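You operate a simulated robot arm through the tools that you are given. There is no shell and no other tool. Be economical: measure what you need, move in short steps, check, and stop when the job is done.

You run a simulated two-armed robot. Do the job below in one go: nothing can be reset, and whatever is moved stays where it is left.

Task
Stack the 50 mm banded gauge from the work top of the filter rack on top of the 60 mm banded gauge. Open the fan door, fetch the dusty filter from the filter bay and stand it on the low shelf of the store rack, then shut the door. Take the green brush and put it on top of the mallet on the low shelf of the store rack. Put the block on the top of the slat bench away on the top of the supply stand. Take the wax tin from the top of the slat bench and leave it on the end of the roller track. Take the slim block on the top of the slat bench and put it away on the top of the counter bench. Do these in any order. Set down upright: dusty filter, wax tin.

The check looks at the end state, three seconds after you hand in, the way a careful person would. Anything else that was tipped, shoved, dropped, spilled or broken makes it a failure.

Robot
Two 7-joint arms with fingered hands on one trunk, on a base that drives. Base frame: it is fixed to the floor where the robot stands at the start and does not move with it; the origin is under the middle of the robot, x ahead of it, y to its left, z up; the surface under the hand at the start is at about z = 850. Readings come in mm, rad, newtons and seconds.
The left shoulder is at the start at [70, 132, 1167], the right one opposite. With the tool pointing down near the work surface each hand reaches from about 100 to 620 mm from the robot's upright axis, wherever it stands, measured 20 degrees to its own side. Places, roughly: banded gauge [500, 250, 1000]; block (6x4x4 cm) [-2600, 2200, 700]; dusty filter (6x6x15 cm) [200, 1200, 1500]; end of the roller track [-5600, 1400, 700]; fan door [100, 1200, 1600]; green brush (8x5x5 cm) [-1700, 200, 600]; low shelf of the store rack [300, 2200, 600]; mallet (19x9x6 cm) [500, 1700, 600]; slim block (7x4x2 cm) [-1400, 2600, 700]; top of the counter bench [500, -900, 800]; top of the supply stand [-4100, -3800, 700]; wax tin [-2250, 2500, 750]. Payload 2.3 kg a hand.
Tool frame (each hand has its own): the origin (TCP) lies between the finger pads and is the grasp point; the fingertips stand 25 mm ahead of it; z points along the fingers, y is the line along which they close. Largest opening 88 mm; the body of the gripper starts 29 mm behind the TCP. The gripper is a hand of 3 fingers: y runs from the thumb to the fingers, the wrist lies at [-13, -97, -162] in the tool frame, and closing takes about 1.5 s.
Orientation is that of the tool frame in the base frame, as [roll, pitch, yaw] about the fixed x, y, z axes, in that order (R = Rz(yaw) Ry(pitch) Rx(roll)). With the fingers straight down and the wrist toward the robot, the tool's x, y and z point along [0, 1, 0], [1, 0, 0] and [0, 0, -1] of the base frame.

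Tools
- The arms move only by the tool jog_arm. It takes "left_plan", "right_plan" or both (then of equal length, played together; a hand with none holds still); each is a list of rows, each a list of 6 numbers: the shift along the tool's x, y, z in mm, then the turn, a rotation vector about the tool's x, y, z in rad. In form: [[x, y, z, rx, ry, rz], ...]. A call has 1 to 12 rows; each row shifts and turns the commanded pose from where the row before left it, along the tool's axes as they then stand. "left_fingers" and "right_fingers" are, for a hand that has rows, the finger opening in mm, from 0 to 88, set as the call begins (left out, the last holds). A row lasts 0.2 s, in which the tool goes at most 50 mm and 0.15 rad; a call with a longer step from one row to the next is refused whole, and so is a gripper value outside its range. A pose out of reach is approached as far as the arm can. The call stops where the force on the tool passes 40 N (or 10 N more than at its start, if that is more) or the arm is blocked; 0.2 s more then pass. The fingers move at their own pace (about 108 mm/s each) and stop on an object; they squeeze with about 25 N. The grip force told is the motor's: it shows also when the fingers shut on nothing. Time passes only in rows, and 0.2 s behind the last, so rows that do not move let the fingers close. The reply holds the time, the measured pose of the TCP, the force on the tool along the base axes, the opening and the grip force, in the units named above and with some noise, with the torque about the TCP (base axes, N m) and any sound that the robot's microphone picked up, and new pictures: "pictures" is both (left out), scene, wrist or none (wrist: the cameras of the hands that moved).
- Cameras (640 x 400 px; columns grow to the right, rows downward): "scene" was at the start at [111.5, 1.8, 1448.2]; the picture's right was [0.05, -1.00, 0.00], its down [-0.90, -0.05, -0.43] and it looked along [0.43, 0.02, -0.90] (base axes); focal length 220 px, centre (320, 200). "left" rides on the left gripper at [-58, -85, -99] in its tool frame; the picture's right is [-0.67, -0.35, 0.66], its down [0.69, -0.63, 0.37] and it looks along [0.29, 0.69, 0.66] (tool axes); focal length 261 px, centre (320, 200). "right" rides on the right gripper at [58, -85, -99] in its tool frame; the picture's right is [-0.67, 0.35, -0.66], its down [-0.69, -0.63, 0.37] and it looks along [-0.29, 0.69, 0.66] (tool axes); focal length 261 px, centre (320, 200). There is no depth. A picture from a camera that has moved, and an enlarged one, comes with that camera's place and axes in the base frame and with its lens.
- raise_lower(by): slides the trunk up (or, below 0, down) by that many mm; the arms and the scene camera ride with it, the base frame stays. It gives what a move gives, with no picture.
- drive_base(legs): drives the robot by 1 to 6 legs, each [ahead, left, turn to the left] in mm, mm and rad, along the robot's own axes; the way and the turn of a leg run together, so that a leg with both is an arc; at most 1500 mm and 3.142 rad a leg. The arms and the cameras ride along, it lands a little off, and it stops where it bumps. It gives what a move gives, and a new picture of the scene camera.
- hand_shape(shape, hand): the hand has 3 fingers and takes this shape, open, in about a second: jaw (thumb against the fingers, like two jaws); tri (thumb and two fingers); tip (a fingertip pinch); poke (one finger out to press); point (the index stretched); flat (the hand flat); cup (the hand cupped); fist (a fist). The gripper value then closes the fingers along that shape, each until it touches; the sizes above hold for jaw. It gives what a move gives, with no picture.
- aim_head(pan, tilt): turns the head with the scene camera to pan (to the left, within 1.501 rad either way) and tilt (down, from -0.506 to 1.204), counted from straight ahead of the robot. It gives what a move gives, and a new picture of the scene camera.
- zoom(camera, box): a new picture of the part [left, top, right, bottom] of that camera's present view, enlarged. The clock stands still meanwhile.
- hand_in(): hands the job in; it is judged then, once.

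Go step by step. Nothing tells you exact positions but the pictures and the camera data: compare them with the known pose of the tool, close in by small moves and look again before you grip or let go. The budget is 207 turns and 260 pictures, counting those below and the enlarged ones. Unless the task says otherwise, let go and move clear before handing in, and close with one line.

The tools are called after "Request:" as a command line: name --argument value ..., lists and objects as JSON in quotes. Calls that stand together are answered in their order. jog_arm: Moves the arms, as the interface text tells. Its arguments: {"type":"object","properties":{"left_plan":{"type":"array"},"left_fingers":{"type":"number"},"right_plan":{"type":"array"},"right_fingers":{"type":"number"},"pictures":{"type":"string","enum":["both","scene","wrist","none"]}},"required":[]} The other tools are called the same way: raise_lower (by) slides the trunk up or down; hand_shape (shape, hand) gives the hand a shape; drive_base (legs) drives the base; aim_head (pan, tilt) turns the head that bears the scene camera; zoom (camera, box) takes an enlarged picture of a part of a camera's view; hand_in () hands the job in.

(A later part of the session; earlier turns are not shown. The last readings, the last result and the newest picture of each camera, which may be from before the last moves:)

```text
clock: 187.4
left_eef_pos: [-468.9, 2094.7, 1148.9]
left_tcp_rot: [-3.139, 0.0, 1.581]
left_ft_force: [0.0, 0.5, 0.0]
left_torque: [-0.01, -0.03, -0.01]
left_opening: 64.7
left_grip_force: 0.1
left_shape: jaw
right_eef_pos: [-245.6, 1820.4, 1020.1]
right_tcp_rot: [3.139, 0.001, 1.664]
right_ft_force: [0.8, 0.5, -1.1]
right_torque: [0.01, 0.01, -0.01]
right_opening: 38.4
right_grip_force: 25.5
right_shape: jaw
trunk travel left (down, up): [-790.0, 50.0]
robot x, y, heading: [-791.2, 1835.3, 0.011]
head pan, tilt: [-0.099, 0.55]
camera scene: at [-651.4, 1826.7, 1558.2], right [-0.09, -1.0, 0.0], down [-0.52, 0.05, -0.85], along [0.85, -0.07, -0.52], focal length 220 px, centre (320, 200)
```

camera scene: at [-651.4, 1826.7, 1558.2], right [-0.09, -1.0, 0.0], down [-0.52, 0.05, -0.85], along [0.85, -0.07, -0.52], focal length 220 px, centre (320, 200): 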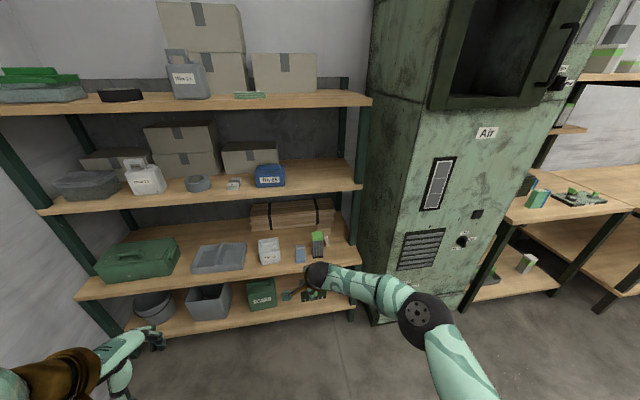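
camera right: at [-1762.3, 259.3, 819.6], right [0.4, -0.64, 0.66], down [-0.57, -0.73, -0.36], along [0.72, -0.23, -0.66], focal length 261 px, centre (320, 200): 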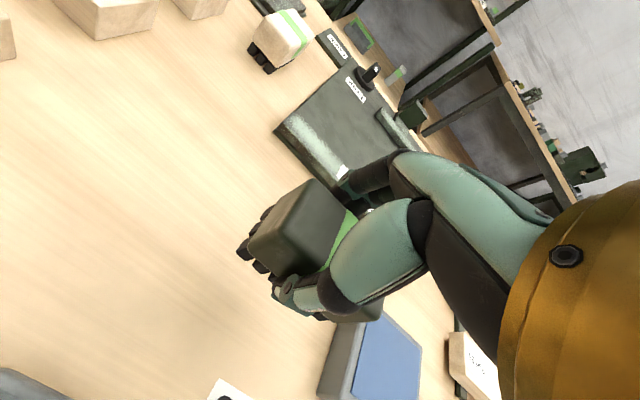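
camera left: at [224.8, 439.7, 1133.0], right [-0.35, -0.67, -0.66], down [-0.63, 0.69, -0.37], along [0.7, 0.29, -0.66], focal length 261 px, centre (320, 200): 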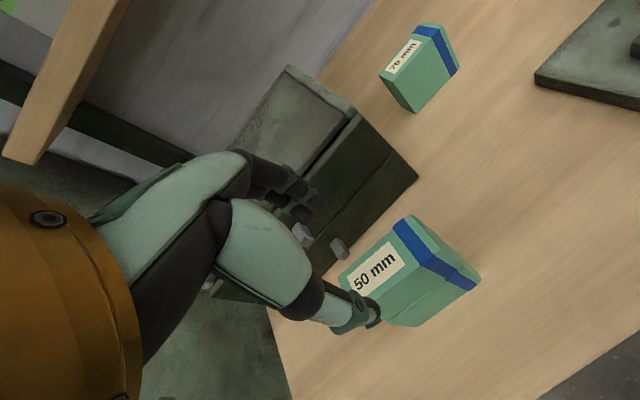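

For the deep spot over the mallet a horizontal hand is needed, so I will set the brush down briefly on the open filter-rack work top, turned lengthwise, and regrasp it from the front. First I yaw the hand 90° and drive there.

Request:
jog_arm --right_plan '[[0, 0, 0, 0, 0, -0.148], [0, 0, 0, 0, 0, -0.148], [0, 0, 0, 0, 0, -0.148], [0, 0, 0, 0, 0, -0.148], [0, 0, 0, 0, 0, -0.148], [0, 0, 0, 0, 0, -0.148], [0, 0, 0, 0, 0, -0.148], [0, 0, 0, 0, 0, -0.148], [0, 0, 0, 0, 0, -0.148], [0, 0, 0, 0, 0, -0.146], [0, 0, 0, 0, 0, 0]]' --pictures "wrist"

Request:
drive_base --legs '[[0, -1430, -0.01]]'

```text
clock: 189.8
left_eef_pos: [-469.1, 2093.5, 1149.1]
left_tcp_rot: [-3.139, 0.0, 1.581]
left_ft_force: [0.1, -0.3, 0.2]
left_torque: [-0.01, -0.04, -0.02]
left_opening: 64.9
left_grip_force: 0.0
left_shape: jaw
right_eef_pos: [-271.8, 1813.3, 1008.3]
right_tcp_rot: [-3.141, 0.014, 2.296]
right_ft_force: [-0.8, 0.1, -1.7]
right_torque: [0.02, 0.0, -0.01]
right_opening: 38.2
right_grip_force: 25.6
right_shape: jaw
right hand out of reach, approached as far as the arm can: row 4, 5, 6, 7, 8, 9, 10
trunk travel left (down, up): [-790.0, 50.0]
robot x, y, heading: [-787.9, 1834.1, 0.017]
head pan, tilt: [-0.099, 0.55]
camera right: at [-373.4, 1800.5, 1106.6], right [0.7, -0.26, 0.66], down [-0.01, -0.93, -0.36], along [0.71, 0.24, -0.66], focal length 261 px, centre (320, 200)
```

right: 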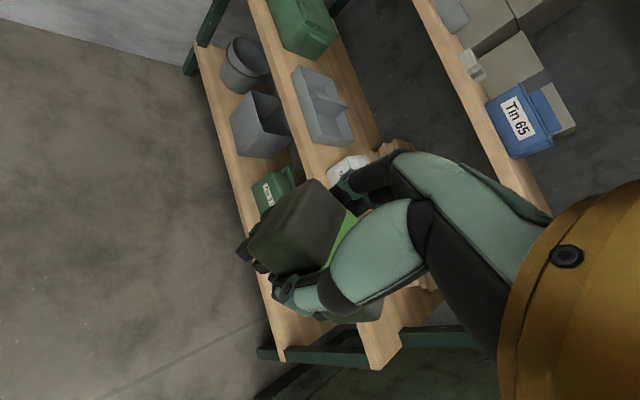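

```text
clock: 196.9
left_eef_pos: [-461.5, 663.8, 1148.8]
left_tcp_rot: [-3.14, -0.001, 1.561]
left_ft_force: [1.3, 0.0, -0.9]
left_torque: [0.01, 0.03, 0.0]
left_opening: 64.4
left_grip_force: 0.1
left_shape: jaw
right_eef_pos: [-268.6, 377.0, 1007.8]
right_tcp_rot: [-3.141, 0.014, 2.278]
right_ft_force: [0.3, 0.2, -1.4]
right_torque: [0.01, 0.0, -0.03]
right_opening: 38.0
right_grip_force: 25.6
right_shape: jaw
trunk travel left (down, up): [-790.0, 50.0]
robot x, y, heading: [-787.7, 407.3, -0.005]
head pan, tilt: [-0.099, 0.55]
camera scene: at [-648.6, 398.1, 1558.2], right [-0.11, -0.99, 0.0], down [-0.52, 0.06, -0.85], along [0.85, -0.09, -0.52], focal length 220 px, centre (320, 200)
```

scene: 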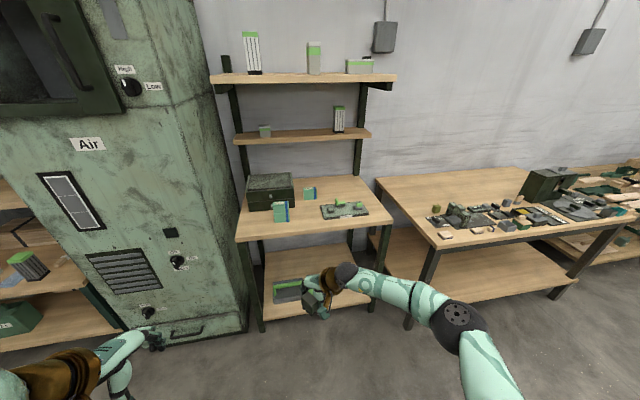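

The wrist reaches only part of the turn, so I use the base heading for the rest: turn left 0.4 and drive to the work top's open front strip near (320,370).

Request:
drive_base --legs '[[0, 0, 0.405], [300, -435, 0]]'

Request:
aim_head --pan 0.0 --tilt 0.75

```text
clock: 201.2
left_eef_pos: [-142.6, 486.3, 1148.3]
left_tcp_rot: [-3.139, 0.002, 1.971]
left_ft_force: [-0.9, 0.0, 1.6]
left_torque: [-0.02, -0.01, -0.01]
left_opening: 65.1
left_grip_force: 0.0
left_shape: jaw
right_eef_pos: [147.9, 302.5, 1007.8]
right_tcp_rot: [-3.141, 0.016, 2.686]
right_ft_force: [-0.8, -1.1, -0.6]
right_torque: [-0.03, 0.04, 0.0]
right_opening: 37.9
right_grip_force: 24.8
right_shape: jaw
trunk travel left (down, up): [-790.0, 50.0]
robot x, y, heading: [-337.0, 120.4, 0.404]
head pan, tilt: [-0.099, 0.55]
camera scene: at [-209.4, 169.8, 1558.4], right [0.3, -0.95, 0.0], down [-0.5, -0.16, -0.85], along [0.81, 0.25, -0.52], focal length 220 px, centre (320, 200)
```

scene: 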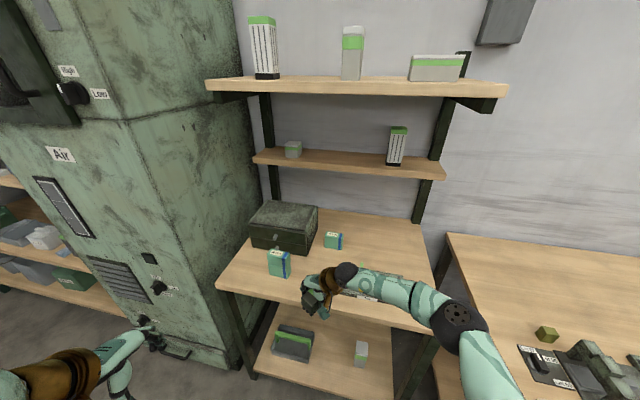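

```text
clock: 201.9
left_eef_pos: [-141.5, 487.1, 1148.9]
left_tcp_rot: [-3.14, -0.001, 1.971]
left_ft_force: [-0.9, -0.5, -0.4]
left_torque: [0.03, -0.04, 0.0]
left_opening: 64.9
left_grip_force: 0.1
left_shape: jaw
right_eef_pos: [149.5, 301.5, 1008.6]
right_tcp_rot: [-3.141, 0.015, 2.687]
right_ft_force: [0.2, 0.2, -1.3]
right_torque: [0.0, 0.02, -0.02]
right_opening: 37.9
right_grip_force: 25.5
right_shape: jaw
trunk travel left (down, up): [-790.0, 50.0]
robot x, y, heading: [-340.2, 122.9, 0.407]
head pan, tilt: [0.0, 0.75]
camera scene: at [-217.2, 174.3, 1540.9], right [0.39, -0.92, 0.0], down [-0.63, -0.27, -0.73], along [0.67, 0.29, -0.68], focal length 220 px, centre (320, 200)
```

scene: 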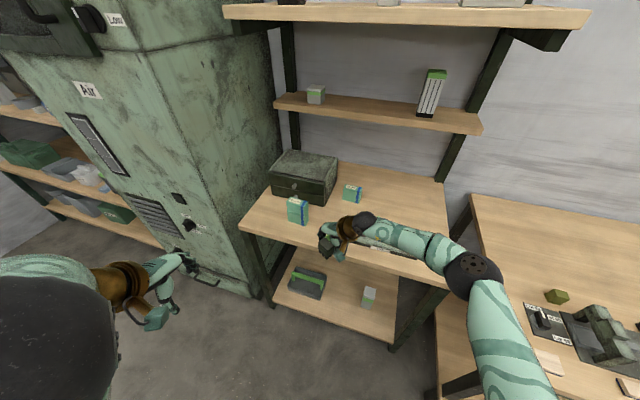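

Request:
drive_base --legs '[[187, -3, 0]]'

Request:
raise_lower --by -95

Request:
zoom --camera "right" --box '[0, 0, 640, 400]'

```text
clock: 203.5
left_eef_pos: [28.9, 555.4, 1150.9]
left_tcp_rot: [3.14, 0.0, 1.969]
left_ft_force: [-0.1, 0.6, -0.3]
left_torque: [-0.04, 0.01, -0.02]
left_opening: 64.8
left_grip_force: 0.1
left_shape: jaw
right_eef_pos: [319.6, 369.4, 1009.6]
right_tcp_rot: [3.137, 0.015, 2.687]
right_ft_force: [-0.6, -0.2, -0.1]
right_torque: [0.01, -0.01, 0.01]
right_opening: 38.1
right_grip_force: 25.0
right_shape: jaw
trunk travel left (down, up): [-790.0, 50.0]
robot x, y, heading: [-172.7, 194.2, 0.402]
head pan, tilt: [0.0, 0.75]
camera scene: at [-49.0, 242.6, 1541.3], right [0.39, -0.92, 0.0], down [-0.63, -0.27, -0.73], along [0.67, 0.29, -0.68], focal length 220 px, centre (320, 200)
```

scene: 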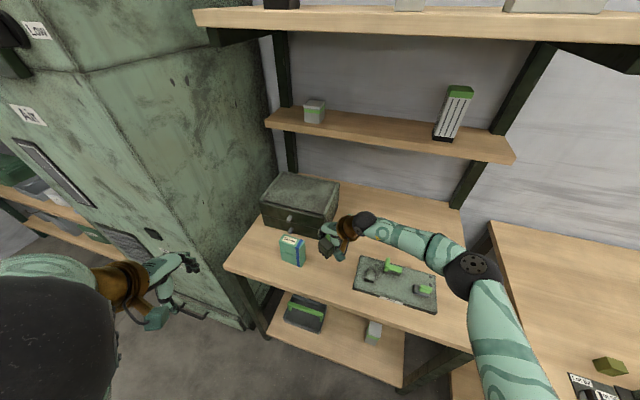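

```text
clock: 204.8
left_eef_pos: [31.3, 556.8, 1054.8]
left_tcp_rot: [-3.14, 0.0, 1.968]
left_ft_force: [-0.5, -0.5, 0.2]
left_torque: [-0.01, 0.0, -0.03]
left_opening: 64.6
left_grip_force: 0.0
left_shape: jaw
right_eef_pos: [322.5, 371.0, 912.8]
right_tcp_rot: [3.141, 0.015, 2.685]
right_ft_force: [0.1, 0.3, -1.9]
right_torque: [-0.01, 0.04, -0.04]
right_opening: 38.0
right_grip_force: 24.7
right_shape: jaw
trunk travel left (down, up): [-695.0, 145.0]
robot x, y, heading: [-169.9, 198.7, 0.404]
head pan, tilt: [0.0, 0.75]
```

```text
1.00 times, centred on (320, 200) of right (not enlarged: the box is as wide or as high as the picture)
camera zoom: at [232.1, 320.4, 1011.6], right [0.75, 0.02, 0.66], down [0.34, -0.87, -0.36], along [0.57, 0.49, -0.66], focal length 261 px, centre (320, 200)
```

zoom: 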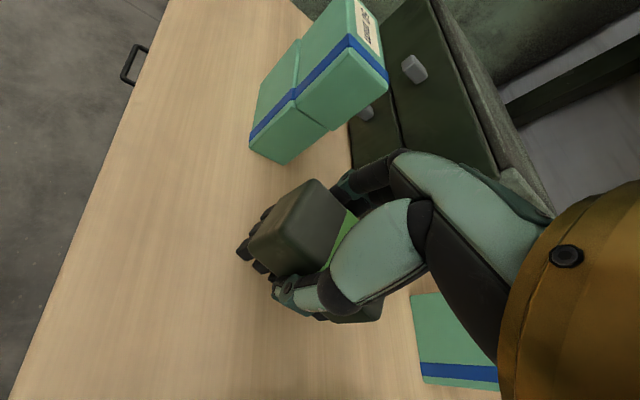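

Clear of the stack. Lowering the brush to the top in small steps.

Request:
jog_arm --right_plan '[[0, 0, 12, 0, 0, 0], [0, 0, 10, 0, 0, 0], [0, 0, 4, 0, 0, 0], [0, 0, 0, 0, 0, 0]]' --pictures "none"

Request:
jog_arm --right_plan '[[0, 0, 3, 0, 0, 0], [0, 0, 0, 0, 0, 0]]' --pictures "none"

Request:
jog_arm --right_plan '[[0, 0, 2, 0, 0, 0], [0, 0, 0, 0, 0, 0]]' --pictures "wrist"

```text
clock: 205.8
left_eef_pos: [30.3, 557.7, 1054.3]
left_tcp_rot: [3.14, 0.001, 1.968]
left_ft_force: [0.4, 0.5, -0.7]
left_torque: [0.01, -0.01, 0.01]
left_opening: 64.6
left_grip_force: 0.1
left_shape: jaw
right_eef_pos: [320.9, 369.6, 888.3]
right_tcp_rot: [3.138, 0.017, 2.683]
right_ft_force: [3.1, -0.2, 7.6]
right_torque: [0.01, -0.07, 0.0]
right_opening: 38.2
right_grip_force: 24.7
right_shape: jaw
trunk travel left (down, up): [-695.0, 145.0]
robot x, y, heading: [-169.6, 191.0, 0.402]
head pan, tilt: [0.0, 0.75]
```

```text
clock: 206.4
left_eef_pos: [29.1, 555.8, 1056.3]
left_tcp_rot: [3.14, -0.001, 1.968]
left_ft_force: [1.0, 0.1, 0.7]
left_torque: [-0.01, 0.0, 0.01]
left_opening: 64.9
left_grip_force: 0.1
left_shape: jaw
right_eef_pos: [320.8, 369.8, 886.8]
right_tcp_rot: [3.135, 0.016, 2.684]
right_ft_force: [5.9, 0.9, 21.1]
right_torque: [0.06, -0.17, -0.07]
right_opening: 38.8
right_grip_force: 25.5
right_shape: jaw
trunk travel left (down, up): [-695.0, 145.0]
robot x, y, heading: [-168.8, 193.4, 0.399]
head pan, tilt: [0.0, 0.75]
```

```text
clock: 207.0
left_eef_pos: [28.2, 554.8, 1054.8]
left_tcp_rot: [3.139, 0.001, 1.97]
left_ft_force: [-0.1, -0.4, 0.6]
left_torque: [0.01, -0.02, -0.05]
left_opening: 64.9
left_grip_force: 0.1
left_shape: jaw
right_eef_pos: [320.7, 371.0, 885.6]
right_tcp_rot: [3.134, 0.017, 2.684]
right_ft_force: [7.4, 2.3, 26.1]
right_torque: [0.08, -0.21, -0.1]
right_opening: 39.3
right_grip_force: 25.2
right_shape: jaw
trunk travel left (down, up): [-695.0, 145.0]
robot x, y, heading: [-166.3, 193.0, 0.401]
head pan, tilt: [0.0, 0.75]
camera right: at [229.0, 319.9, 984.2], right [0.74, 0.02, 0.67], down [0.34, -0.87, -0.36], along [0.57, 0.5, -0.65], focal length 261 px, centre (320, 200)
```

right: 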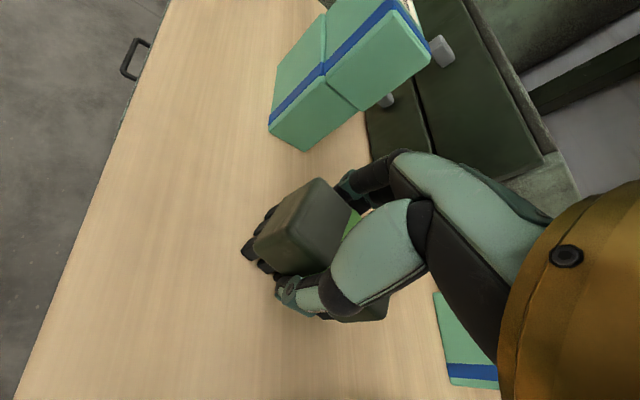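

On the table. Release to 62 and lift clear.

Request:
jog_arm --right_plan '[[0, 0, -4, 0, 0, 0], [0, 0, 0, 0, 0, 0], [0, 0, 0, 0, 0, 0], [0, 0, 0, 0, 0, 0], [0, 0, -15, 0, 0, 0], [0, 0, -35, 0, 0, 0], [0, 0, -40, 0, 0, 0], [0, 0, -40, 0, 0, 0]]' --right_fingers 62 --pictures "wrist"

Request:
zoom --camera "scene" --box '[240, 180, 400, 300]'

```text
clock: 208.8
left_eef_pos: [30.0, 556.7, 1054.3]
left_tcp_rot: [-3.14, -0.001, 1.969]
left_ft_force: [0.1, 0.3, 0.0]
left_torque: [0.01, -0.01, 0.01]
left_opening: 64.9
left_grip_force: 0.1
left_shape: jaw
right_eef_pos: [320.2, 370.9, 1015.2]
right_tcp_rot: [-3.141, 0.014, 2.686]
right_ft_force: [-0.1, 0.8, 0.1]
right_torque: [0.03, -0.04, 0.0]
right_opening: 61.7
right_grip_force: 0.1
right_shape: jaw
trunk travel left (down, up): [-695.0, 145.0]
robot x, y, heading: [-168.2, 196.5, 0.403]
head pan, tilt: [0.0, 0.75]
camera right: at [229.9, 321.4, 1113.6], right [0.75, 0.02, 0.67], down [0.34, -0.87, -0.36], along [0.57, 0.49, -0.66], focal length 261 px, centre (320, 200)
```

right: 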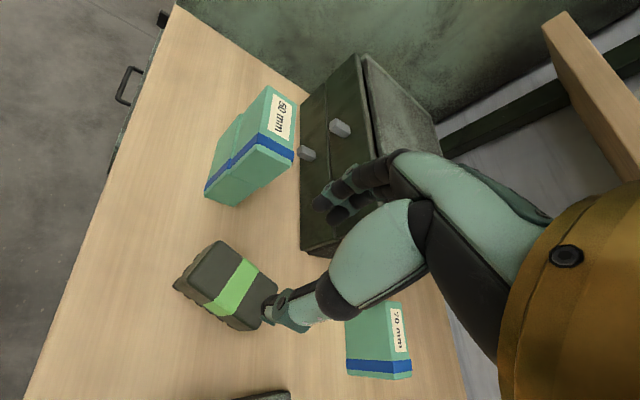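

```text
3.33 times, centred on (320, 240) of scene
camera zoom: at [-45.5, 244.0, 1445.9], right [0.39, -0.92, 0.0], down [-0.63, -0.27, -0.73], along [0.67, 0.29, -0.68], focal length 735 px, centre (320, 67)
```

zoom: 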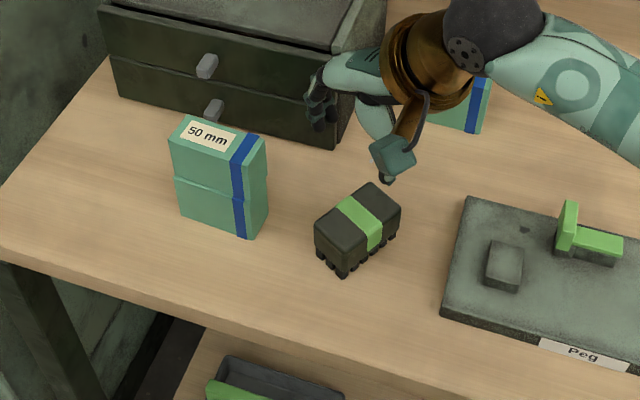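

The brush lies lengthwise at (321,368), pointing at about -0.46 rad. I back off, turn to that heading and rotate the hand to horizontal.

Request:
drive_base --legs '[[-270, 0, 0], [0, 0, -0.863], [-231, 466, 0]]'

Request:
jog_arm --right_plan '[[0, 0, 0, 0, 0, 0.143], [0, 0, 0, 0, 0, 0.143], [0, 0, 0, 0, 0, 0.143], [0, 0, 0, 0, 0, 0.143], [0, 0, 0, 0, 0, 0.14], [0, 0, -30, 0, 0, 0], [0, 0, -30, 0, 0, 0], [0, 0, -30, 0, 0, 0], [0, 0, 0, 0, 0, 0]]' --pictures "none"

Request:
jog_arm --right_plan '[[0, 0, 0, -0.143, 0, 0], [0, 0, 0, -0.143, 0, 0], [0, 0, 0, -0.143, 0, 0], [0, 0, 0, -0.143, 0, 0], [0, 0, 0, -0.143, 0, 0], [0, 0, 0, -0.143, 0, 0], [0, 0, 0, -0.143, 0, 0], [0, 0, 0, -0.143, 0, 0], [0, 0, 0, -0.143, 0, 0], [0, 0, 0, -0.143, 0, 0], [0, 0, 0, -0.141, 0, 0]]' --pictures "none"

Request:
jog_arm --right_plan '[[0, 0, 0, 0, 0, -0.143], [0, 0, 0, 0, 0, -0.143], [0, 0, 0, 0, 0, -0.143], [0, 0, 0, 0, 0, -0.143], [0, 0, 0, 0, 0, -0.143], [0, 0, 0, 0, 0, -0.143], [0, 0, 0, 0, 0, -0.143], [0, 0, 0, 0, 0, -0.143], [0, 0, 0, 0, 0, -0.143], [0, 0, 0, 0, 0, -0.143], [0, 0, 0, 0, 0, -0.141]]' --pictures "both"

```text
clock: 215.5
left_eef_pos: [-14.9, 692.9, 1053.2]
left_tcp_rot: [-3.141, 0.0, 1.109]
left_ft_force: [-0.7, -0.4, -0.3]
left_torque: [0.02, 0.01, 0.0]
left_opening: 64.7
left_grip_force: 0.0
left_shape: jaw
right_eef_pos: [34.5, 353.7, 1013.7]
right_tcp_rot: [3.14, 0.014, 1.825]
right_ft_force: [-0.4, 0.9, -0.4]
right_torque: [0.01, 0.01, 0.0]
right_opening: 61.7
right_grip_force: 0.0
right_shape: jaw
trunk travel left (down, up): [-695.0, 145.0]
robot x, y, heading: [-419.0, 611.8, -0.458]
head pan, tilt: [0.0, 0.75]
camera scene: at [-299.4, 547.1, 1445.8], right [-0.44, -0.9, 0.0], down [-0.61, 0.3, -0.73], along [0.66, -0.32, -0.68], focal length 220 px, centre (320, 200)
```

scene: 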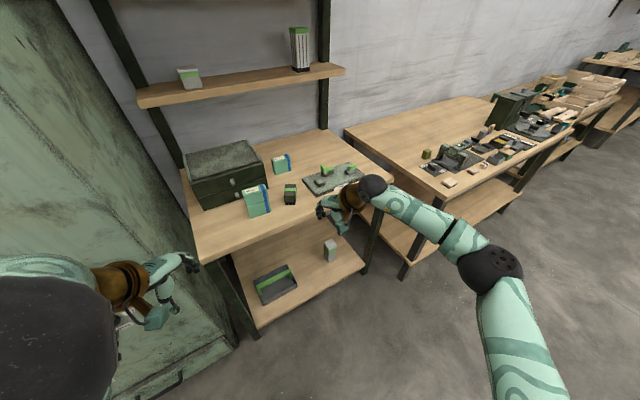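

```text
clock: 217.5
left_eef_pos: [-14.4, 694.5, 1054.1]
left_tcp_rot: [-3.141, -0.001, 1.11]
left_ft_force: [0.3, 0.4, 0.6]
left_torque: [0.02, 0.01, 0.0]
left_opening: 64.8
left_grip_force: 0.1
left_shape: jaw
right_eef_pos: [34.1, 355.2, 1104.8]
right_tcp_rot: [3.131, 0.01, 1.113]
right_ft_force: [-0.4, -0.6, 0.9]
right_torque: [0.0, 0.02, 0.02]
right_opening: 61.6
right_grip_force: 0.0
right_shape: jaw
trunk travel left (down, up): [-695.0, 145.0]
robot x, y, heading: [-416.4, 607.8, -0.459]
head pan, tilt: [0.0, 0.75]
```

```text
clock: 219.9
left_eef_pos: [-14.0, 694.2, 1053.7]
left_tcp_rot: [-3.14, -0.002, 1.111]
left_ft_force: [0.8, 0.1, 0.3]
left_torque: [0.04, 0.02, 0.0]
left_opening: 64.9
left_grip_force: 0.1
left_shape: jaw
right_eef_pos: [34.4, 357.1, 1103.9]
right_tcp_rot: [1.559, 0.009, 1.116]
right_ft_force: [0.4, 0.3, -0.3]
right_torque: [0.03, -0.02, 0.01]
right_opening: 61.7
right_grip_force: 0.0
right_shape: jaw
trunk travel left (down, up): [-695.0, 145.0]
robot x, y, heading: [-418.4, 606.2, -0.458]
head pan, tilt: [0.0, 0.75]
```

```text
clock: 222.3
left_eef_pos: [-13.5, 693.4, 1053.8]
left_tcp_rot: [-3.138, 0.0, 1.11]
left_ft_force: [0.5, 0.3, -0.1]
left_torque: [0.01, 0.01, 0.05]
left_opening: 65.0
left_grip_force: 0.0
left_shape: jaw
right_eef_pos: [32.7, 348.4, 1101.1]
right_tcp_rot: [2.979, 1.566, 2.503]
right_ft_force: [0.2, -0.3, 0.1]
right_torque: [-0.02, 0.02, 0.0]
right_opening: 61.9
right_grip_force: 0.1
right_shape: jaw
trunk travel left (down, up): [-695.0, 145.0]
robot x, y, heading: [-418.8, 605.9, -0.463]
head pan, tilt: [0.0, 0.75]
camera scene: at [-299.7, 548.4, 1445.9], right [-0.44, -0.9, 0.0], down [-0.61, 0.3, -0.73], along [0.66, -0.32, -0.68], focal length 220 px, centre (320, 200)
camera right: at [-94.0, 317.9, 1042.7], right [-0.42, 0.61, 0.67], down [0.04, -0.73, 0.68], along [0.91, 0.32, 0.28], focal length 261 px, centre (320, 200)
```

scene: 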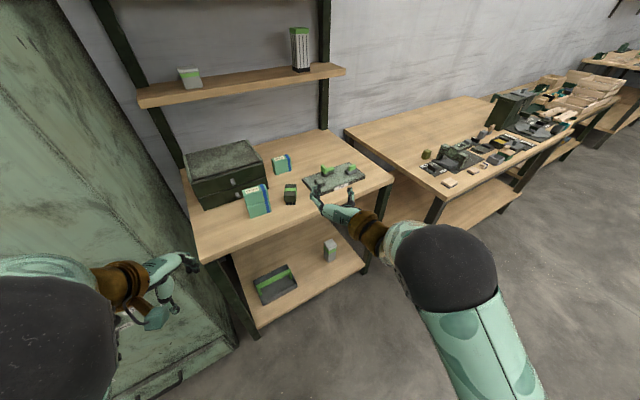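
right: 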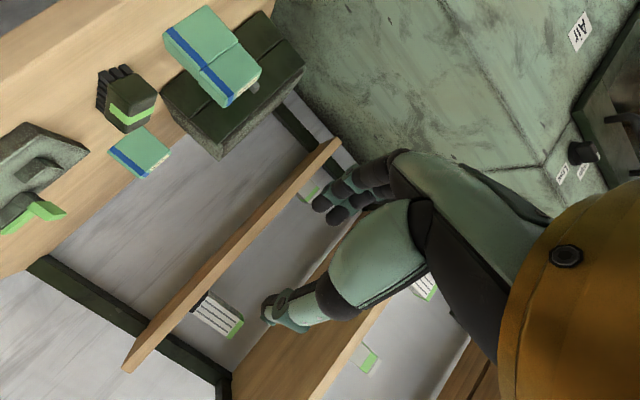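

I raise and retract the left hand a bit, then lower the trunk so the right hand is at brush height.

Request:
jog_arm --left_plan '[[0, -20, -40, 0, 0, 0], [0, -20, -40, 0, 0, 0], [0, -20, -40, 0, 0, 0], [0, 0, -30, 0, 0, 0], [0, 0, 0, 0, 0, 0]]' --pictures "none"

Request:
raise_lower --by -190

```text
clock: 223.5
left_eef_pos: [-29.0, 752.5, 1191.5]
left_tcp_rot: [-3.138, 0.002, 1.11]
left_ft_force: [-0.4, 1.2, 0.5]
left_torque: [-0.03, 0.01, 0.03]
left_opening: 64.7
left_grip_force: 0.0
left_shape: jaw
left hand out of reach, approached as far as the arm can: row 1, 2, 3
right_eef_pos: [34.4, 348.8, 1106.7]
right_tcp_rot: [0.931, 1.557, 0.458]
right_ft_force: [0.1, 0.2, 0.6]
right_torque: [-0.01, 0.02, 0.01]
right_opening: 62.1
right_grip_force: 0.0
right_shape: jaw
trunk travel left (down, up): [-695.0, 145.0]
robot x, y, heading: [-418.5, 611.3, -0.46]
head pan, tilt: [0.0, 0.75]
```

```text
clock: 225.6
left_eef_pos: [-30.3, 752.5, 1001.0]
left_tcp_rot: [-3.139, 0.002, 1.108]
left_ft_force: [1.1, -0.2, 0.1]
left_torque: [0.01, 0.02, 0.01]
left_opening: 64.8
left_grip_force: 0.1
left_shape: jaw
right_eef_pos: [34.0, 349.0, 918.2]
right_tcp_rot: [0.882, 1.56, 0.407]
right_ft_force: [0.9, 0.1, 0.1]
right_torque: [0.01, 0.01, 0.03]
right_opening: 61.7
right_grip_force: 0.0
right_shape: jaw
trunk travel left (down, up): [-505.0, 335.0]
robot x, y, heading: [-419.9, 607.5, -0.46]
head pan, tilt: [0.0, 0.75]
```

Request:
drive_base --legs '[[112, 146, -0.015]]'

Request:
jog_arm --right_plan '[[12, 0, 0, 0, 0, 0], [12, 0, 0, 0, 0, 0], [8, 0, 0, 0, 0, 0], [0, 0, 0, 0, 0, 0]]' --right_fingers 72 --pictures "both"

Request:
zoom --camera "scene" --box '[220, 160, 380, 280]'

```text
clock: 227.2
left_eef_pos: [136.0, 827.0, 1002.5]
left_tcp_rot: [3.14, -0.003, 1.093]
left_ft_force: [-15.7, -3.1, -4.5]
left_torque: [0.12, 0.01, -0.41]
left_opening: 59.6
left_grip_force: 0.0
left_shape: jaw
right_eef_pos: [194.6, 422.7, 919.2]
right_tcp_rot: [0.75, 1.551, 0.259]
right_ft_force: [0.6, 0.2, 0.7]
right_torque: [0.02, -0.03, 0.0]
right_opening: 62.0
right_grip_force: 0.1
right_shape: jaw
trunk travel left (down, up): [-505.0, 335.0]
robot x, y, heading: [-246.6, 688.7, -0.476]
head pan, tilt: [0.0, 0.75]
camera scene: at [-138.4, 626.8, 1256.5], right [-0.46, -0.89, 0.0], down [-0.6, 0.31, -0.73], along [0.65, -0.33, -0.68], focal length 220 px, centre (320, 200)
```

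scene: 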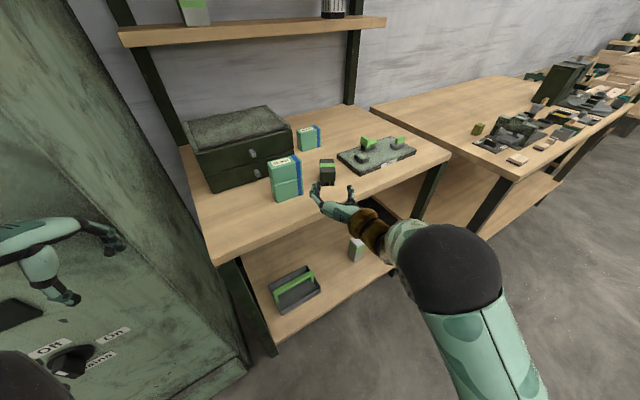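

```text
clock: 228.2
left_eef_pos: [135.9, 826.7, 1004.0]
left_tcp_rot: [3.141, -0.003, 1.092]
left_ft_force: [-17.8, -3.9, -5.0]
left_torque: [0.16, -0.02, -0.46]
left_opening: 60.1
left_grip_force: 0.0
left_shape: jaw
right_eef_pos: [193.9, 421.2, 886.8]
right_tcp_rot: [0.804, 1.552, 0.311]
right_ft_force: [-0.7, -0.4, 0.6]
right_torque: [-0.01, 0.0, 0.01]
right_opening: 71.6
right_grip_force: 0.0
right_shape: jaw
trunk travel left (down, up): [-505.0, 335.0]
robot x, y, heading: [-247.0, 689.7, -0.474]
head pan, tilt: [0.0, 0.75]
camera scene: at [-138.7, 626.9, 1256.5], right [-0.46, -0.89, 0.0], down [-0.6, 0.31, -0.73], along [0.66, -0.33, -0.68], focal length 220 px, centre (320, 200)
camera right: at [66.9, 393.5, 826.9], right [-0.42, 0.61, 0.67], down [0.01, -0.73, 0.68], along [0.91, 0.3, 0.3], focal length 261 px, centre (320, 200)
```

scene: 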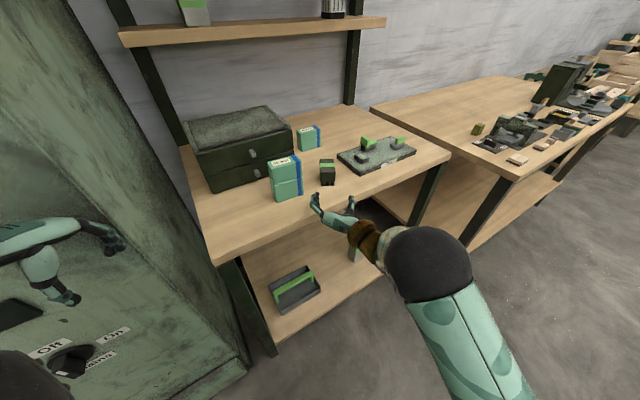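
right: 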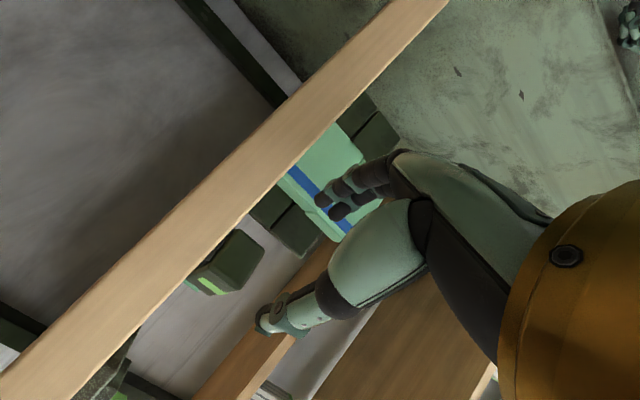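

```text
3.33 times, centred on (300, 220) of scene
camera zoom: at [-138.7, 626.9, 1256.5], right [-0.46, -0.89, 0.0], down [-0.6, 0.31, -0.73], along [0.66, -0.33, -0.68], focal length 735 px, centre (387, 133)
```

zoom: 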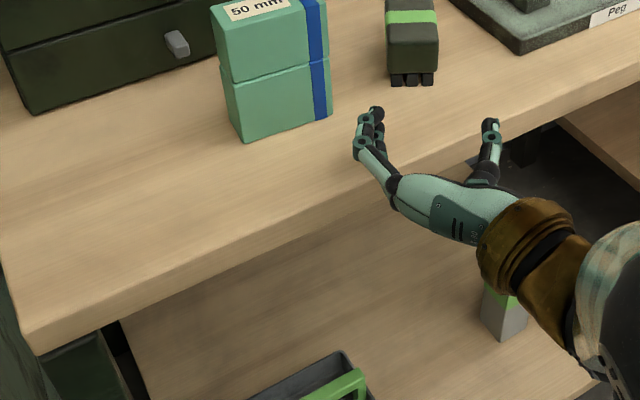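

The left hand is pressing on the cabinet front. I swing it back and outward to clear it before continuing.

Request:
jog_arm --left_plan '[[15, -45, 0, 0, 0, 0], [20, -40, 0, 0, 0, 0], [25, -40, 0, 0, 0, 0], [30, -35, 0, 0, 0, 0], [30, -35, 0, 0, 0, 0], [0, 0, 0, 0, 0, 0]]' --pictures "scene"

```text
clock: 229.6
left_eef_pos: [19.9, 1022.5, 1001.7]
left_tcp_rot: [-3.139, 0.0, 1.093]
left_ft_force: [0.5, -0.2, 0.0]
left_torque: [0.02, 0.02, -0.01]
left_opening: 65.0
left_grip_force: 0.1
left_shape: jaw
right_eef_pos: [198.5, 422.5, 884.9]
right_tcp_rot: [0.918, 1.555, 0.428]
right_ft_force: [-0.9, -0.4, -0.5]
right_torque: [0.03, -0.01, -0.02]
right_opening: 71.7
right_grip_force: 0.0
right_shape: jaw
trunk travel left (down, up): [-505.0, 335.0]
robot x, y, heading: [-253.2, 692.9, -0.474]
head pan, tilt: [0.0, 0.75]
camera scene: at [-131.6, 627.4, 1255.9], right [-0.46, -0.89, 0.0], down [-0.61, 0.31, -0.73], along [0.65, -0.33, -0.68], focal length 220 px, centre (320, 200)
```

scene: 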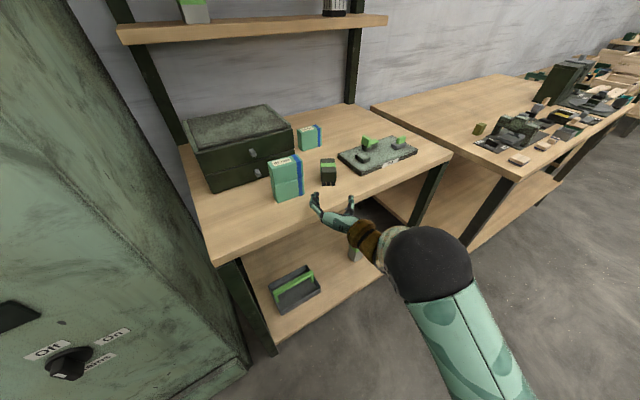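

Clear. I align 7 mm left, raise a touch and drive in along the brush axis.

Request:
jog_arm --right_plan '[[-5, 7, 0, 0, 0, 0], [0, 0, 0, 0, 0, 0]]' --pictures "none"

Request:
drive_base --legs '[[85, 0, 0]]'

Request:
zoom --camera "scene" --box '[240, 140, 400, 260]'

Request:
zoom --camera "right" --box '[0, 0, 640, 400]'

```text
clock: 230.2
left_eef_pos: [20.8, 1021.7, 1001.3]
left_tcp_rot: [-3.139, 0.003, 1.094]
left_ft_force: [-0.8, 0.2, -0.2]
left_torque: [0.01, 0.02, 0.0]
left_opening: 64.7
left_grip_force: 0.0
left_shape: jaw
right_eef_pos: [200.6, 426.4, 890.6]
right_tcp_rot: [1.265, 1.554, 0.77]
right_ft_force: [0.3, 0.3, 0.1]
right_torque: [0.01, -0.01, -0.01]
right_opening: 71.7
right_grip_force: 0.2
right_shape: jaw
trunk travel left (down, up): [-505.0, 335.0]
robot x, y, heading: [-249.0, 688.9, -0.473]
head pan, tilt: [0.0, 0.75]
```

```text
clock: 231.2
left_eef_pos: [96.3, 985.2, 1001.5]
left_tcp_rot: [-3.14, 0.002, 1.092]
left_ft_force: [-0.3, 0.0, 0.1]
left_torque: [-0.01, -0.01, -0.01]
left_opening: 64.7
left_grip_force: 0.1
left_shape: jaw
right_eef_pos: [276.1, 386.9, 892.8]
right_tcp_rot: [1.165, 1.553, 0.667]
right_ft_force: [0.4, -0.1, -0.7]
right_torque: [-0.01, 0.0, 0.01]
right_opening: 71.5
right_grip_force: 0.0
right_shape: jaw
trunk travel left (down, up): [-505.0, 335.0]
robot x, y, heading: [-177.2, 652.4, -0.475]
head pan, tilt: [0.0, 0.75]
camera scene: at [-56.9, 590.0, 1256.0], right [-0.46, -0.89, 0.0], down [-0.61, 0.31, -0.73], along [0.65, -0.33, -0.68], focal length 220 px, centre (320, 200)
```

scene: 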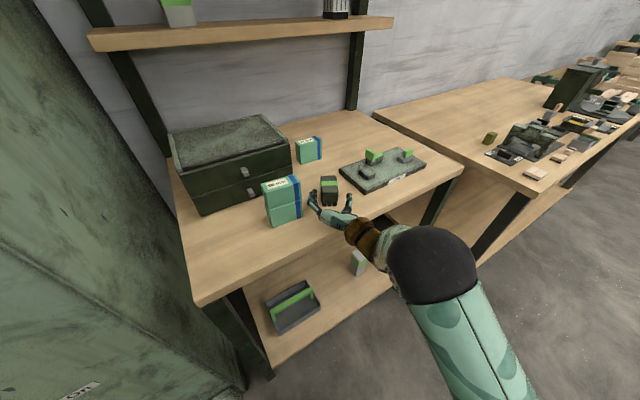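

```text
3.33 times, centred on (320, 200) of scene
camera zoom: at [-56.9, 590.0, 1256.0], right [-0.46, -0.89, 0.0], down [-0.61, 0.31, -0.73], along [0.65, -0.33, -0.68], focal length 735 px, centre (320, 200)
```

zoom: 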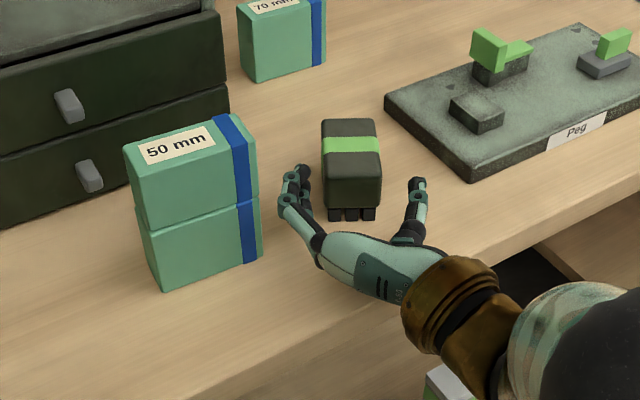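

```text
1.00 times, centred on (320, 200) of right (not enlarged: the box is as wide or as high as the picture)
camera zoom: at [149.7, 361.2, 831.8], right [-0.42, 0.61, 0.67], down [0.01, -0.73, 0.68], along [0.91, 0.29, 0.3], focal length 261 px, centre (320, 200)
```

zoom: 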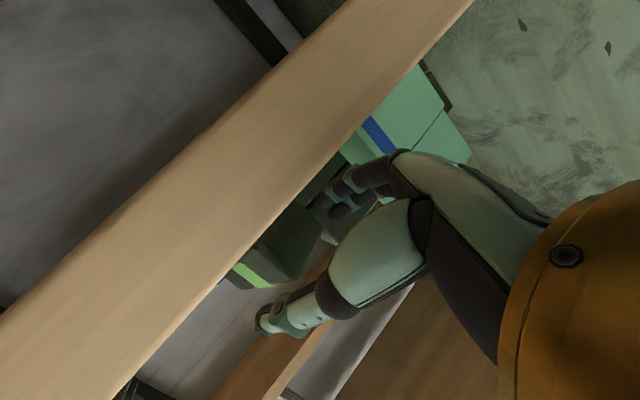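

Request:
jog_arm --right_plan '[[0, 0, 15, 0, 0, 0], [0, 0, 15, 0, 0, 0], [0, 0, 8, 0, 0, 0], [0, 0, 0, 0, 0, 0]]' --pictures "none"

Request:
zoom --camera "scene" --box '[240, 140, 400, 260]'

```text
clock: 232.2
left_eef_pos: [96.0, 984.4, 1001.7]
left_tcp_rot: [-3.141, 0.002, 1.091]
left_ft_force: [0.5, -0.7, -1.3]
left_torque: [0.0, -0.01, -0.02]
left_opening: 64.8
left_grip_force: 0.0
left_shape: jaw
right_eef_pos: [310.3, 369.9, 891.6]
right_tcp_rot: [1.14, 1.553, 0.642]
right_ft_force: [-0.4, -1.1, 0.1]
right_torque: [-0.05, -0.02, 0.0]
right_opening: 71.8
right_grip_force: 0.1
right_shape: jaw
trunk travel left (down, up): [-505.0, 335.0]
robot x, y, heading: [-174.8, 652.3, -0.474]
head pan, tilt: [0.0, 0.75]
```

```text
3.33 times, centred on (320, 200) of scene
camera zoom: at [-56.6, 589.9, 1255.9], right [-0.46, -0.89, 0.0], down [-0.61, 0.31, -0.73], along [0.65, -0.33, -0.68], focal length 735 px, centre (320, 200)
```

zoom: 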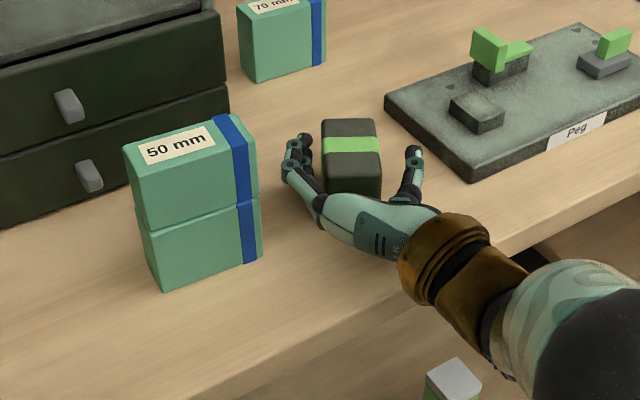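

Straddled. Closing and lifting.

Request:
jog_arm --right_plan '[[0, 0, 4, 0, 0, 0], [0, 0, 0, 0, 0, 0], [0, 0, 0, 0, 0, 0], [0, 0, 0, 0, 0, 0], [0, 0, 0, 0, 0, 0], [0, 0, 0, 0, 0, 0], [0, 0, 0, 0, 0, 0], [-20, 0, 0, 0, 0, 0], [-30, 0, 0, 0, 0, 0], [-20, 0, 0, 0, 0, 0]]' --right_fingers 0 --pictures "none"

Request:
zoom --camera "scene" --box '[240, 140, 400, 260]'

```text
clock: 234.4
left_eef_pos: [96.5, 984.9, 1001.4]
left_tcp_rot: [-3.137, 0.0, 1.092]
left_ft_force: [-1.2, -0.5, -0.7]
left_torque: [-0.01, 0.01, -0.01]
left_opening: 64.6
left_grip_force: 0.1
left_shape: jaw
right_eef_pos: [312.6, 360.2, 958.6]
right_tcp_rot: [1.697, 1.546, 1.19]
right_ft_force: [-0.2, -0.9, -1.4]
right_torque: [0.0, 0.0, -0.02]
right_opening: 34.2
right_grip_force: 24.9
right_shape: jaw
trunk travel left (down, up): [-505.0, 335.0]
robot x, y, heading: [-175.3, 651.0, -0.474]
head pan, tilt: [0.0, 0.75]
```

```text
3.33 times, centred on (320, 200) of scene
camera zoom: at [-56.3, 589.6, 1255.8], right [-0.46, -0.89, 0.0], down [-0.61, 0.31, -0.73], along [0.65, -0.33, -0.68], focal length 735 px, centre (320, 200)
```

zoom: 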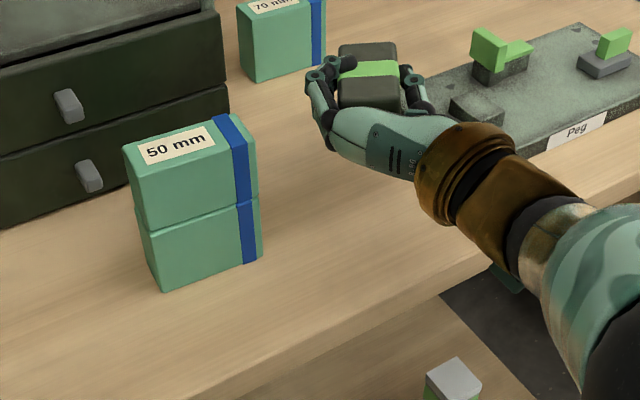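

The brush is held horizontally and level. I back out, square up, and move in front of the rack.

Request:
drive_base --legs '[[-470, 0, 0], [0, 0, 0.474], [0, 840, 0]]'

Request:
raise_lower --by -190

Request:
aim_head --pan 0.0 --tilt 0.4

```text
clock: 242.6
left_eef_pos: [-505.8, 2105.0, 1002.1]
left_tcp_rot: [-3.138, 0.002, 1.568]
left_ft_force: [0.8, -0.1, -0.1]
left_torque: [0.0, -0.01, -0.03]
left_opening: 65.0
left_grip_force: 0.0
left_shape: jaw
right_eef_pos: [-27.6, 1650.0, 964.0]
right_tcp_rot: [1.301, 1.543, 1.268]
right_ft_force: [0.4, 0.0, -1.6]
right_torque: [0.01, 0.02, -0.03]
right_opening: 34.1
right_grip_force: 25.0
right_shape: jaw
trunk travel left (down, up): [-505.0, 335.0]
robot x, y, heading: [-590.8, 1684.5, 0.003]
head pan, tilt: [0.0, 0.75]
camera scene: at [-461.6, 1683.3, 1255.9], right [0.0, -1.0, 0.0], down [-0.68, 0.0, -0.73], along [0.73, 0.0, -0.68], focal length 220 px, centre (320, 200)
```

scene: 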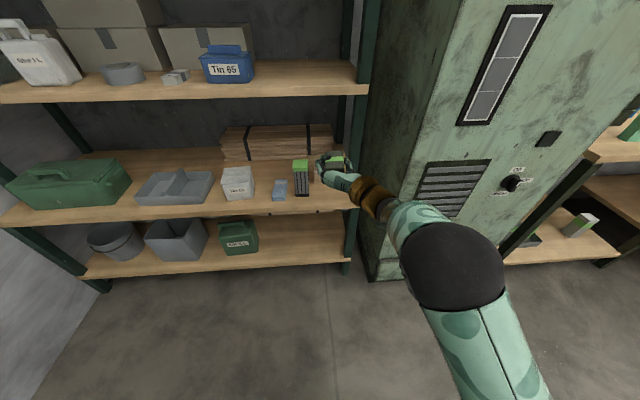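

```text
clock: 244.7
left_eef_pos: [-506.2, 2103.9, 810.6]
left_tcp_rot: [-3.14, 0.002, 1.568]
left_ft_force: [0.1, 0.8, 0.6]
left_torque: [-0.02, -0.01, -0.02]
left_opening: 64.7
left_grip_force: 0.0
left_shape: jaw
right_eef_pos: [-27.8, 1646.5, 774.7]
right_tcp_rot: [1.267, 1.54, 1.232]
right_ft_force: [-0.4, 0.3, -1.0]
right_torque: [-0.01, 0.02, 0.0]
right_opening: 33.8
right_grip_force: 25.2
right_shape: jaw
trunk travel left (down, up): [-315.0, 525.0]
robot x, y, heading: [-592.0, 1682.5, 0.003]
head pan, tilt: [0.0, 0.75]
```

```text
clock: 245.5
left_eef_pos: [-505.2, 2105.1, 811.6]
left_tcp_rot: [-3.14, 0.002, 1.566]
left_ft_force: [0.4, -0.3, 0.3]
left_torque: [0.02, -0.04, 0.02]
left_opening: 64.6
left_grip_force: 0.0
left_shape: jaw
right_eef_pos: [-26.8, 1647.7, 774.0]
right_tcp_rot: [1.351, 1.538, 1.316]
right_ft_force: [0.3, -0.7, -1.3]
right_torque: [-0.04, 0.06, -0.01]
right_opening: 34.0
right_grip_force: 25.3
right_shape: jaw
trunk travel left (down, up): [-315.0, 525.0]
robot x, y, heading: [-596.4, 1681.9, 0.0]
head pan, tilt: [0.0, 0.4]
camera scene: at [-451.9, 1683.4, 1096.9], right [0.0, -1.0, 0.0], down [-0.39, 0.0, -0.92], along [0.92, 0.0, -0.39], focal length 220 px, centre (320, 200)
```

scene: 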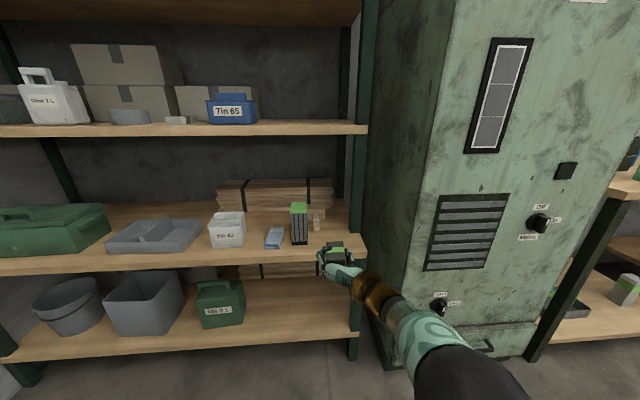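

Request:
zoom --camera "scene" --box '[260, 170, 400, 290]'

Request:
zoom --camera "right" --box '[0, 0, 640, 400]'

```text
3.33 times, centred on (330, 230) of scene
camera zoom: at [-451.9, 1683.4, 1096.9], right [0.0, -1.0, 0.0], down [-0.39, 0.0, -0.92], along [0.92, 0.0, -0.39], focal length 735 px, centre (287, 100)
```

zoom: 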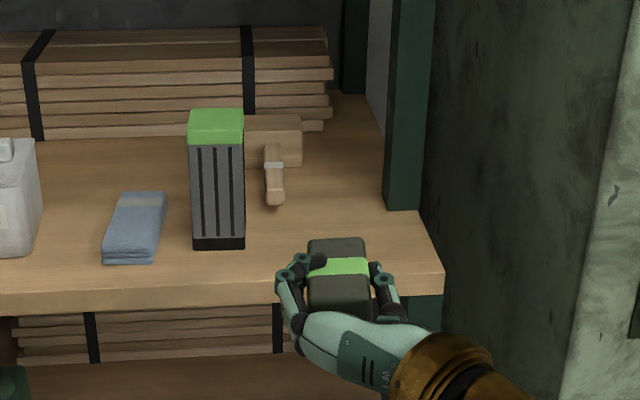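

```text
1.00 times, centred on (320, 200) of right (not enlarged: the box is as wide or as high as the picture)
camera zoom: at [-129.3, 1567.2, 712.7], right [-0.65, 0.35, 0.68], down [0.34, -0.66, 0.67], along [0.68, 0.66, 0.31], focal length 261 px, centre (320, 200)
```

zoom: 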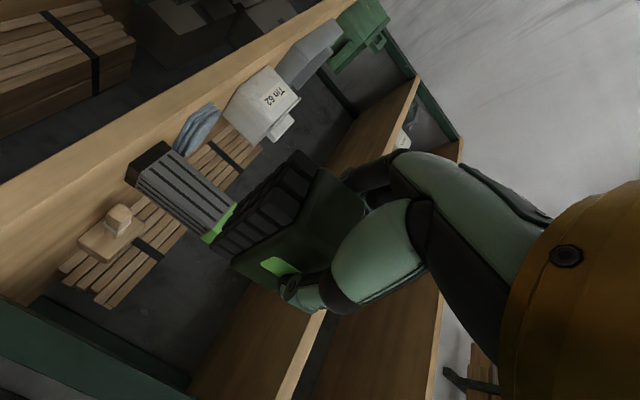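

Mallet head measured: x 415–473, y ≈1660–1748, top z≈681. Filter stays at y ≥1730. I straighten the hand and drive in along a lane at y≈1652.

Request:
jog_arm --right_plan '[[0, 0, 0, -0.035, 0, -0.034], [0, 0, 0, 0, 0, 0]]' --pictures "none"

Request:
drive_base --legs '[[300, 4, 0]]'

Request:
zoom --camera "scene" --box '[220, 150, 420, 330]'

```text
clock: 246.1
left_eef_pos: [-506.1, 2103.9, 811.0]
left_tcp_rot: [-3.138, 0.001, 1.567]
left_ft_force: [-0.3, -0.1, 0.3]
left_torque: [0.03, 0.01, -0.03]
left_opening: 64.9
left_grip_force: 0.0
left_shape: jaw
right_eef_pos: [-29.1, 1650.1, 774.2]
right_tcp_rot: [-0.807, 1.559, -0.802]
right_ft_force: [0.0, 0.7, -1.2]
right_torque: [-0.01, 0.0, -0.01]
right_opening: 34.2
right_grip_force: 25.2
right_shape: jaw
trunk travel left (down, up): [-315.0, 525.0]
robot x, y, heading: [-595.9, 1685.3, 0.001]
head pan, tilt: [0.0, 0.4]
```

```text
clock: 248.1
left_eef_pos: [-215.5, 2109.3, 811.4]
left_tcp_rot: [-3.138, 0.002, 1.57]
left_ft_force: [-0.7, -1.0, 0.5]
left_torque: [-0.03, 0.01, 0.01]
left_opening: 64.9
left_grip_force: 0.0
left_shape: jaw
right_eef_pos: [262.1, 1655.5, 772.4]
right_tcp_rot: [-0.649, 1.559, -0.642]
right_ft_force: [0.3, -1.0, -1.3]
right_torque: [0.0, 0.01, 0.01]
right_opening: 33.9
right_grip_force: 25.0
right_shape: jaw
trunk travel left (down, up): [-315.0, 525.0]
robot x, y, heading: [-304.8, 1688.7, -0.001]
head pan, tilt: [0.0, 0.4]
camera scene: at [-160.5, 1688.6, 1096.9], right [0.0, -1.0, 0.0], down [-0.39, 0.0, -0.92], along [0.92, 0.0, -0.39], focal length 220 px, centre (320, 200)
```

scene: 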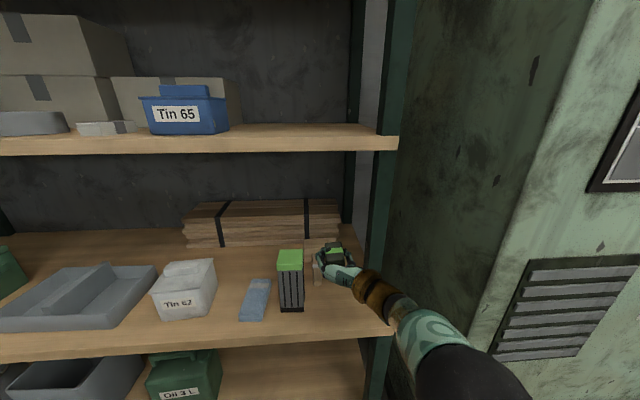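

```text
2.22 times, centred on (320, 240) of scene
camera zoom: at [-160.5, 1688.6, 1096.9], right [0.0, -1.0, 0.0], down [-0.39, 0.0, -0.92], along [0.92, 0.0, -0.39], focal length 490 px, centre (320, 111)
```

zoom: 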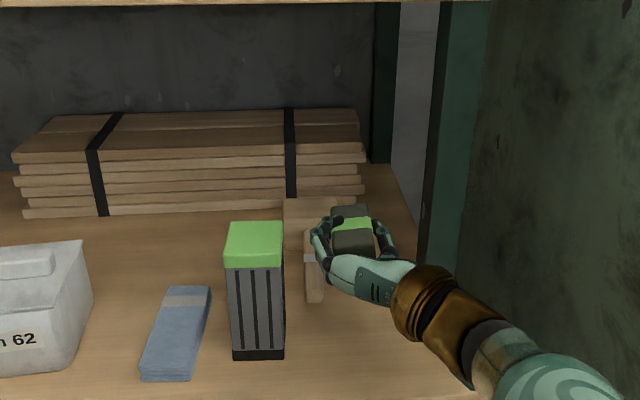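

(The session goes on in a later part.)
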